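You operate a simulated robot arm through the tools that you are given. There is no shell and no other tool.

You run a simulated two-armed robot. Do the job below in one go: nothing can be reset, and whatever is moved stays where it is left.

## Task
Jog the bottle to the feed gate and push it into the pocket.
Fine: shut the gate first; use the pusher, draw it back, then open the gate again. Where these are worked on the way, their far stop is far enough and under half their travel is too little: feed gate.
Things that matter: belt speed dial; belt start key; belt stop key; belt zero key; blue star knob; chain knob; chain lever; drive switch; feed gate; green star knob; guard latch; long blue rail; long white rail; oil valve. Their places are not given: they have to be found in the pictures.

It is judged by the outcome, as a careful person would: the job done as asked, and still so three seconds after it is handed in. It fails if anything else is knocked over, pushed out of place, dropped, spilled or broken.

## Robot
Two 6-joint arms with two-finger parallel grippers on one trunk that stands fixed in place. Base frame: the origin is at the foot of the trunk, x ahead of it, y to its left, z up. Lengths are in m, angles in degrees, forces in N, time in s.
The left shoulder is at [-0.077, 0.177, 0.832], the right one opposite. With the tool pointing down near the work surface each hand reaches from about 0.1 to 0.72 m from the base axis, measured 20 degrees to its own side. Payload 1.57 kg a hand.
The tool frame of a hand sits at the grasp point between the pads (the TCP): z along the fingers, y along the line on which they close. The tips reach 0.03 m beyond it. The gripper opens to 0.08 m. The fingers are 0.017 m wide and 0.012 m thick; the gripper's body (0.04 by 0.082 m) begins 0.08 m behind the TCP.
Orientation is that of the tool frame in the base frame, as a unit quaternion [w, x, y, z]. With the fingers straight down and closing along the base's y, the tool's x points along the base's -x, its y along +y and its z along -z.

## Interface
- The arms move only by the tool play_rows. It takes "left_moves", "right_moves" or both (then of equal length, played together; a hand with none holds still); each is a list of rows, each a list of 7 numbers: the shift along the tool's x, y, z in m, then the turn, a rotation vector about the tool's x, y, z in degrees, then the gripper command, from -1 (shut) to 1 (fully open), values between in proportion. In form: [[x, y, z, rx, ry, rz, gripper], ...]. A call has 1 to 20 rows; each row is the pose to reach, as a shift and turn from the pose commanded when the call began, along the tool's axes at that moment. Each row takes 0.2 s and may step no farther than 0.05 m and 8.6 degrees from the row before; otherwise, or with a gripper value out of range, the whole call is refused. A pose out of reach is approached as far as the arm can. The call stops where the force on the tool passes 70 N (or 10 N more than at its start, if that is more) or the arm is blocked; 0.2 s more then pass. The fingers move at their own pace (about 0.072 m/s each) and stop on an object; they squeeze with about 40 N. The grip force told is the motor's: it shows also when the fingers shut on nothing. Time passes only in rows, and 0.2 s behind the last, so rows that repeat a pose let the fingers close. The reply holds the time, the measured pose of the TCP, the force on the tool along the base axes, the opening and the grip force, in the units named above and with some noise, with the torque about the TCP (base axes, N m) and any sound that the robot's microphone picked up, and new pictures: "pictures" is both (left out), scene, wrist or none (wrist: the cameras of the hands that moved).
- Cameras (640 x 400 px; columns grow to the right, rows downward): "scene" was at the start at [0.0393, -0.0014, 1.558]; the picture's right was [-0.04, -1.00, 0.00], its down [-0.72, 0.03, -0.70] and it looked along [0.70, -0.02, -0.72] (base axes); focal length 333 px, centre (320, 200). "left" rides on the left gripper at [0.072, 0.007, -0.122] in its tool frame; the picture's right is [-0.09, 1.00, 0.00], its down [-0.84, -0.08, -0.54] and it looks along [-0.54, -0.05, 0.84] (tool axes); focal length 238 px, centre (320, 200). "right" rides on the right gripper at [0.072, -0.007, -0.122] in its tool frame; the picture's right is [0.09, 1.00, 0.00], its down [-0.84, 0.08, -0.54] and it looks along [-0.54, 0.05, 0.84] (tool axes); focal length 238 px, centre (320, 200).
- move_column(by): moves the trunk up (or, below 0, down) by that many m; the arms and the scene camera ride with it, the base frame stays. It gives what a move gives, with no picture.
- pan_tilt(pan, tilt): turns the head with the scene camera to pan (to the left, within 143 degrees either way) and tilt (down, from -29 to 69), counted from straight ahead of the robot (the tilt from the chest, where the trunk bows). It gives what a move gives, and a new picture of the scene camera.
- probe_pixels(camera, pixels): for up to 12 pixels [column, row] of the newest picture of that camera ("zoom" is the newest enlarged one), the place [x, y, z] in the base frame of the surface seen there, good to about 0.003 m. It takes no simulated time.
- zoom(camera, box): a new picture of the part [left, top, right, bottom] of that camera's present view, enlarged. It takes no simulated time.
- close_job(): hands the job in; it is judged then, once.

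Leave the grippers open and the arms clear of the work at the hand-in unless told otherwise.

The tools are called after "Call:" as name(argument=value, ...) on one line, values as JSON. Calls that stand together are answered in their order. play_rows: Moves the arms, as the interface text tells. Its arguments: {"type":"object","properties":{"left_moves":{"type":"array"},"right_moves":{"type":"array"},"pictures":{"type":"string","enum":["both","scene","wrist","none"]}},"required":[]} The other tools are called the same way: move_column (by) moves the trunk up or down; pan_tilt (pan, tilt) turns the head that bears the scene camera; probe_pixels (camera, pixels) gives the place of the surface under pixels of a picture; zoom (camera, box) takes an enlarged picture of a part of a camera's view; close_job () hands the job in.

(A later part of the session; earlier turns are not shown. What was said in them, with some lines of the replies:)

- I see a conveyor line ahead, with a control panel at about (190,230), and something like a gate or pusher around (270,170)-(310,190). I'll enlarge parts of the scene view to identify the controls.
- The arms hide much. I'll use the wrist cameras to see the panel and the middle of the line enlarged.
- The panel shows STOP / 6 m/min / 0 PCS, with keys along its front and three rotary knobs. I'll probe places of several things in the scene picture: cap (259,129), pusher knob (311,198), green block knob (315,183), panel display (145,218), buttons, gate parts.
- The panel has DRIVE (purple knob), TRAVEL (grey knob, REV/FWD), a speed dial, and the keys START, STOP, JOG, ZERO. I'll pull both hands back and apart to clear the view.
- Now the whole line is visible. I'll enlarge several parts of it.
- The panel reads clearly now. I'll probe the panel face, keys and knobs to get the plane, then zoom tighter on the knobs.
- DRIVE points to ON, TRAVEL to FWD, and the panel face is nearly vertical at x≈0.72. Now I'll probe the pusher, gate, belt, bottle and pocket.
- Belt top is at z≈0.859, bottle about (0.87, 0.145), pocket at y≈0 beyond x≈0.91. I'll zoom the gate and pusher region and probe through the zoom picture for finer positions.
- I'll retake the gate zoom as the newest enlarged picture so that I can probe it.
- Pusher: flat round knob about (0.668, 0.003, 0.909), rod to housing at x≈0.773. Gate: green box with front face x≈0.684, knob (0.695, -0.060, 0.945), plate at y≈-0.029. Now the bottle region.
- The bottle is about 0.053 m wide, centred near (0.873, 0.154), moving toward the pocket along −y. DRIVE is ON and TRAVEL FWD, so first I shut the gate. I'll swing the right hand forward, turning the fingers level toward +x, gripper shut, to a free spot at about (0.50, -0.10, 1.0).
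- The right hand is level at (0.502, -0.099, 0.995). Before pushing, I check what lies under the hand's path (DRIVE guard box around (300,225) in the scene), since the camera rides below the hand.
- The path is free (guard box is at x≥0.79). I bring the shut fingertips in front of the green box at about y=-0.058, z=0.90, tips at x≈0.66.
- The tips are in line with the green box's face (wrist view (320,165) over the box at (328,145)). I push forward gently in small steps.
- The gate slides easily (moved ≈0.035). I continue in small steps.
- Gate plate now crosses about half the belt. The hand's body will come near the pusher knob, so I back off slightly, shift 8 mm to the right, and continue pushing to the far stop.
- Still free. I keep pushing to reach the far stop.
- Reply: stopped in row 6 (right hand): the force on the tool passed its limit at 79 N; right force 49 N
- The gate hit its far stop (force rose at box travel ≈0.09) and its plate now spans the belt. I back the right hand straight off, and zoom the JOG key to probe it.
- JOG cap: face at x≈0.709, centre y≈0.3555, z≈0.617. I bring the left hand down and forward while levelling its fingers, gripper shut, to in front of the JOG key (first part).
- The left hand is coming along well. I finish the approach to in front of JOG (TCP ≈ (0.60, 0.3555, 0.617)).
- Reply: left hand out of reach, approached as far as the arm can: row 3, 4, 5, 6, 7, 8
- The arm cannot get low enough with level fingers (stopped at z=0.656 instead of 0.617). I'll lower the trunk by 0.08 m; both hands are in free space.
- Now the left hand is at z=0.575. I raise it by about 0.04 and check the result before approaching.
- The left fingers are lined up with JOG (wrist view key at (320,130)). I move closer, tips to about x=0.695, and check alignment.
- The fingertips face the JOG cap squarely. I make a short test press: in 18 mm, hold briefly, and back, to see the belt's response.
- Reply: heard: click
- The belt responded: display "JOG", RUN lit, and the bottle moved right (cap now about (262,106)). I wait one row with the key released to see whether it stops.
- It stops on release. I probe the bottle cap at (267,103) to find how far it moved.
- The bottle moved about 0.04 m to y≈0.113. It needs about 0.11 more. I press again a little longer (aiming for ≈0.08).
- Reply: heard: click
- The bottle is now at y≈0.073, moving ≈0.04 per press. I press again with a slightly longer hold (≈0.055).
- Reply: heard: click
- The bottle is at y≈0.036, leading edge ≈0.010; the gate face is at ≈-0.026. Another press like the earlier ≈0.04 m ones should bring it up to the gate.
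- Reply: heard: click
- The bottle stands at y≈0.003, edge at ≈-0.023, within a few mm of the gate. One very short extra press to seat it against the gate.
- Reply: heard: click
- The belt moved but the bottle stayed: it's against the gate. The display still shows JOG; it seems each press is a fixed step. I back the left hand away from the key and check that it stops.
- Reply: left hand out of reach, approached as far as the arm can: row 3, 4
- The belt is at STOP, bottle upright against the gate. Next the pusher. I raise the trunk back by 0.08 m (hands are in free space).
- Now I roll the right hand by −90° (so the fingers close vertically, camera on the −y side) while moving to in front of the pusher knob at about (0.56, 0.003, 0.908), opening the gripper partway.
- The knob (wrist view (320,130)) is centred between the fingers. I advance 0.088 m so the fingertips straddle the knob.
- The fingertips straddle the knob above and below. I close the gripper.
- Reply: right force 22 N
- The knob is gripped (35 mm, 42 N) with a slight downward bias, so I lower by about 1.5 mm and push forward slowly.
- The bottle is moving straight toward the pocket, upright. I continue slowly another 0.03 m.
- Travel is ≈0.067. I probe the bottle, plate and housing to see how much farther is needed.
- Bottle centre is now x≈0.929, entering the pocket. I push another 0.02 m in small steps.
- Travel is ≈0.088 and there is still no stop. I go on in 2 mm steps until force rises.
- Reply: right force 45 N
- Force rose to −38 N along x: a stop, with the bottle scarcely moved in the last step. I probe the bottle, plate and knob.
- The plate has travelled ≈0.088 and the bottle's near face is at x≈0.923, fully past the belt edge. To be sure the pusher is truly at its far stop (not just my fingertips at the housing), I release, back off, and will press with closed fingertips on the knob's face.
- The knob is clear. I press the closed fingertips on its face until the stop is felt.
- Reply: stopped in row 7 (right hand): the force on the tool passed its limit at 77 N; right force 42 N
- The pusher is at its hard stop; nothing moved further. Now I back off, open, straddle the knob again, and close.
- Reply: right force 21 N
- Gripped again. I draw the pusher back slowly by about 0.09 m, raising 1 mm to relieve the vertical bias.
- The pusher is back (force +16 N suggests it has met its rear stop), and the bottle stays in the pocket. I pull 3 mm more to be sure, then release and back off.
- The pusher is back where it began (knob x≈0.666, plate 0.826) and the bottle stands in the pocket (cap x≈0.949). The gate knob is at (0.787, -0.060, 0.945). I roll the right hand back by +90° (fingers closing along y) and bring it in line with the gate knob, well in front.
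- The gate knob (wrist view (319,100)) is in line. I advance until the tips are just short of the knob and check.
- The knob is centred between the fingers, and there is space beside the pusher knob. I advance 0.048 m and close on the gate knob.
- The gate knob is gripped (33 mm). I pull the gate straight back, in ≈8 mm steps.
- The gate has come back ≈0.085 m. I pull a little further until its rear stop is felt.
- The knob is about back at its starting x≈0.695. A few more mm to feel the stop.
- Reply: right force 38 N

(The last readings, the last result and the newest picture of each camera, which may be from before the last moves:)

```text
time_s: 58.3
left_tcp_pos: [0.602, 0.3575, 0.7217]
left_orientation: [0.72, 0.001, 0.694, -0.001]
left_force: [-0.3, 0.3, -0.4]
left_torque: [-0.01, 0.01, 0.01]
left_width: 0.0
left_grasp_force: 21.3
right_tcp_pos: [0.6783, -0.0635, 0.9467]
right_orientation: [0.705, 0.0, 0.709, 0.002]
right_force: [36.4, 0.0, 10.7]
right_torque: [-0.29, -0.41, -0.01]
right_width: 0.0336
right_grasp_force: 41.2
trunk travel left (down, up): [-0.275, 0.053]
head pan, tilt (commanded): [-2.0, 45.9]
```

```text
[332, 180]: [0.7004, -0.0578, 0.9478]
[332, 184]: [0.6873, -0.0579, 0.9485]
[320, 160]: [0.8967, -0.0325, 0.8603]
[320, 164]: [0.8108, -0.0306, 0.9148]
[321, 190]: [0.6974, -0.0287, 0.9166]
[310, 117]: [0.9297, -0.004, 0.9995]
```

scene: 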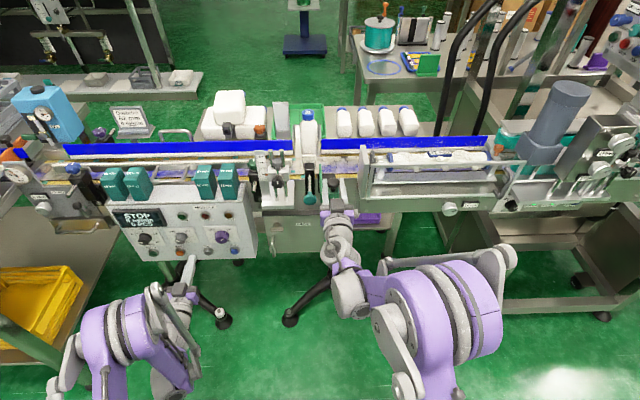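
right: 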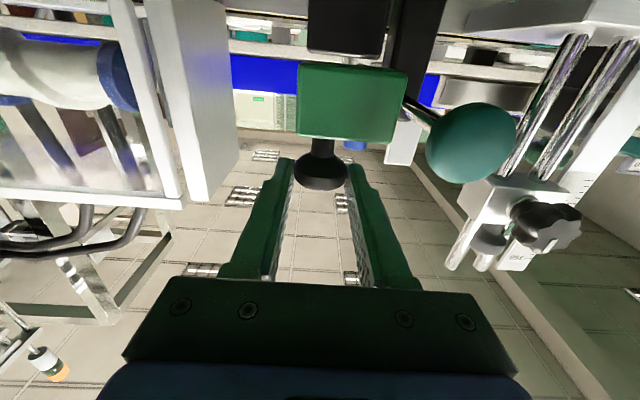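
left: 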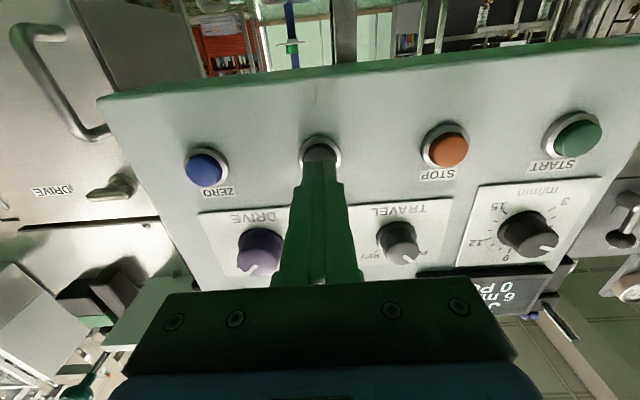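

The gate is fully open at its rear stop (+36 N). I ease off, open the fingers, and back the right hand away.

Call:
play_rows(right_moves=[[0, 0, 0.003, 0, 0, 0, -1], [0, 0, 0.003, 0, 0, 0, 0], [0, 0, 0.003, 0, 0, 0, 0.4], [0, 0, 0.003, 0, 0, 0, 0.4], [0, 0, -0.02, 0, 0, 0, 0.4], [0, 0, -0.06, 0, 0, 0, 0.4], [0, 0, -0.1, 0, 0, 0, 0.4], [0, 0, -0.14, 0, 0, 0, 0.6], [0, 0, -0.17, 0, 0, 0, 1]], pictures="both")

Call:
zoom(camera="scene", box=[270, 105, 350, 205])

Call:
zoom(camera="scene", box=[100, 160, 260, 265])

```text
time_s: 60.3
left_tcp_pos: [0.6002, 0.3573, 0.7243]
left_orientation: [0.72, 0.001, 0.694, -0.001]
left_force: [-0.3, 0.3, -0.6]
left_torque: [-0.01, -0.01, -0.02]
left_width: 0.0003
left_grasp_force: 21.1
right_tcp_pos: [0.5073, -0.062, 0.9482]
right_orientation: [0.706, -0.002, 0.708, 0.003]
right_force: [0.3, -0.5, -0.1]
right_torque: [-0.01, -0.01, 0.0]
right_width: 0.0799
right_grasp_force: 0.1
trunk travel left (down, up): [-0.275, 0.053]
head pan, tilt (commanded): [-2.0, 45.9]
```

scene: 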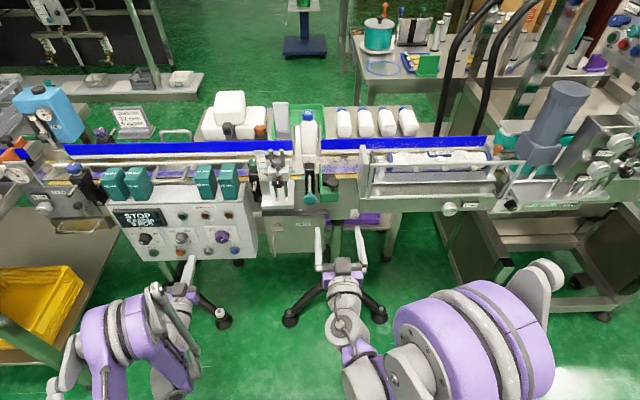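
right: 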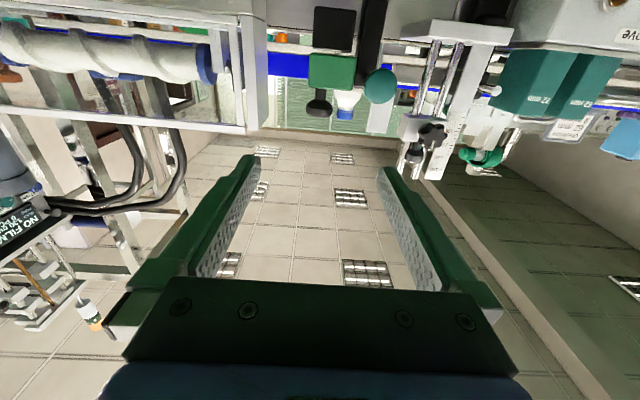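

```text
4.00 times, centred on (310, 155) of scene
```

zoom: 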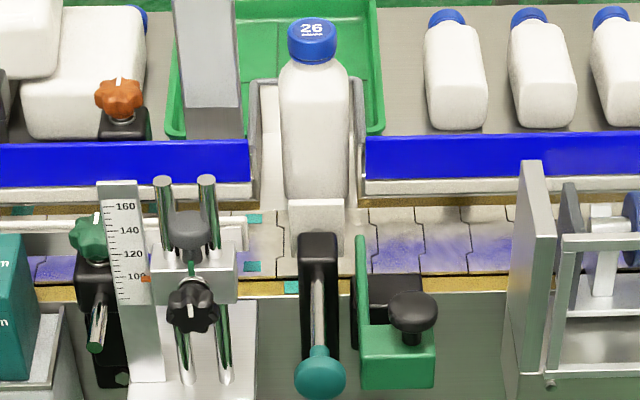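

```text
3.81 times, centred on (180, 212) of scene
```

zoom: 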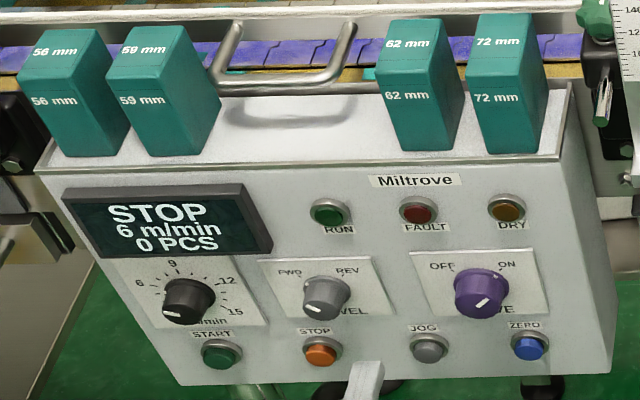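

Bottle in the pocket, pusher back, gate open, belt at STOP, panel settings unchanged. I now pull both hands further clear and open both grippers.

Call:
play_rows(left_moves=[[-0.02, 0, -0.02, 0, 0, 0, -1], [-0.05, 0, -0.04, 0, 0, 0, 0], [-0.08, 0, -0.06, 0, 0, 0, 1], [-0.11, 0, -0.08, 0, 0, 0, 1], [-0.14, 0, -0.1, 0, 0, 0, 1], [-0.14, 0, -0.1, 0, 0, 0, 1]], right_moves=[[0, 0, -0.02, 0, 0, 0, 1], [-0.01, -0.01, -0.04, 0, 0, 0, 1], [-0.02, -0.03, -0.06, 0, 0, 0, 1], [-0.03, -0.05, -0.08, 0, 0, 0, 1], [-0.04, -0.07, -0.08, 0, 0, 0, 1], [-0.04, -0.07, -0.08, 0, 0, 0, 1]], pictures="both")

Call:
zoom(camera="scene", box=[230, 95, 370, 215])

```text
time_s: 61.7
left_tcp_pos: [0.5232, 0.3695, 0.8817]
left_orientation: [0.721, 0.0, 0.693, 0.0]
left_force: [-0.1, 0.0, -0.1]
left_torque: [-0.03, -0.02, -0.02]
left_width: 0.0798
left_grasp_force: 0.1
left hand out of reach, approached as far as the arm can: row 1, 2, 3, 4, 5, 6
right_tcp_pos: [0.4273, -0.1308, 0.9904]
right_orientation: [0.706, -0.001, 0.708, 0.002]
right_force: [-0.6, 0.0, 1.1]
right_torque: [0.01, 0.0, -0.03]
right_width: 0.08
right_grasp_force: 0.2
trunk travel left (down, up): [-0.275, 0.053]
head pan, tilt (commanded): [-2.0, 45.9]
```

scene: 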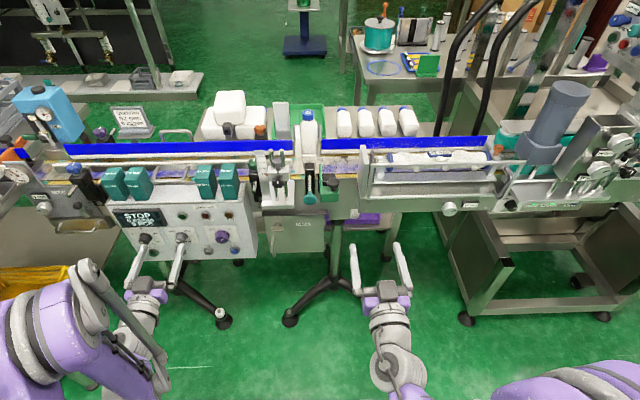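
right: 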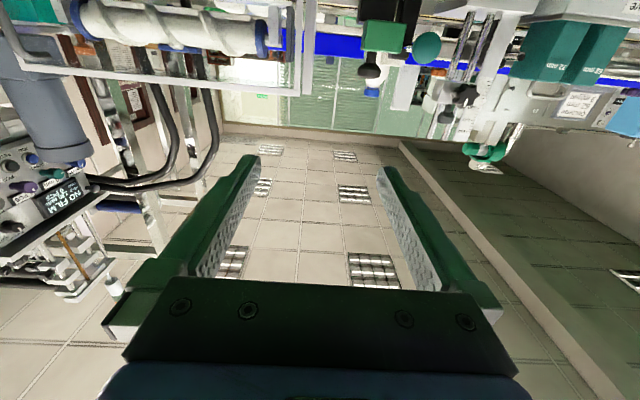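
left: 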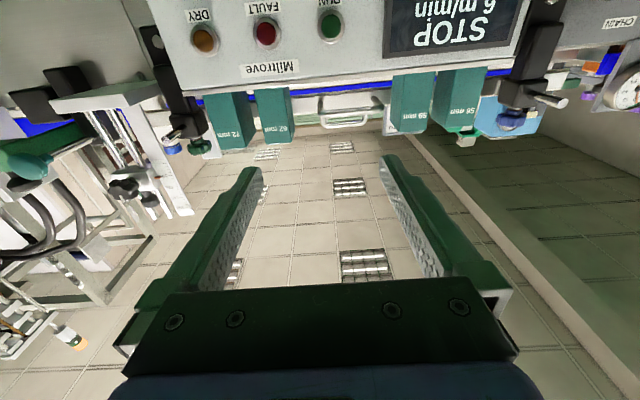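

```text
3.33 times, centred on (300, 155) of scene
```

zoom: 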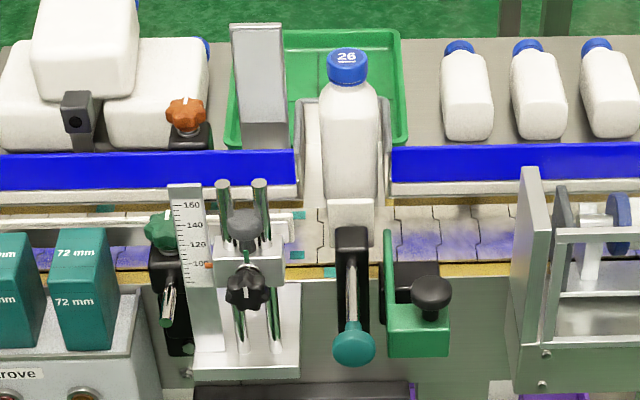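

Both grippers are open and clear. The bottle stands in the pocket (centre x≈0.95), the pusher is drawn back, the gate is open, and the belt shows STOP with the other controls untouched. I hand the job in.

Call:
close_job()

```text
The job is handed in.
```

The bottle is upright in the pocket, the pusher is drawn back, and the gate is open again. I've handed the job in, but no verdict has come back yet.

- **Gate:** I shut it first, pushing to its far stop. After the push I pulled it back until I felt the rear stop, which is where it started.
- **Jog:** five presses of the JOG key brought the bottle along the belt. On the last press the belt moved but the bottle stayed put, so it was against the gate.
- **Pusher:** I ran it to its far stop, then re-pressed the knob with closed fingertips to check, and nothing moved further. It is back at its starting position.
- **Panel:** JOG was the only control I pressed. At the last close look it read STOP, 6 m/min and 0 PCS, the same as at the start, and none of the knobs had moved.

Both grippers are open and the arms are clear of the line. I saw nothing knocked over or moved out of place in the last pictures.
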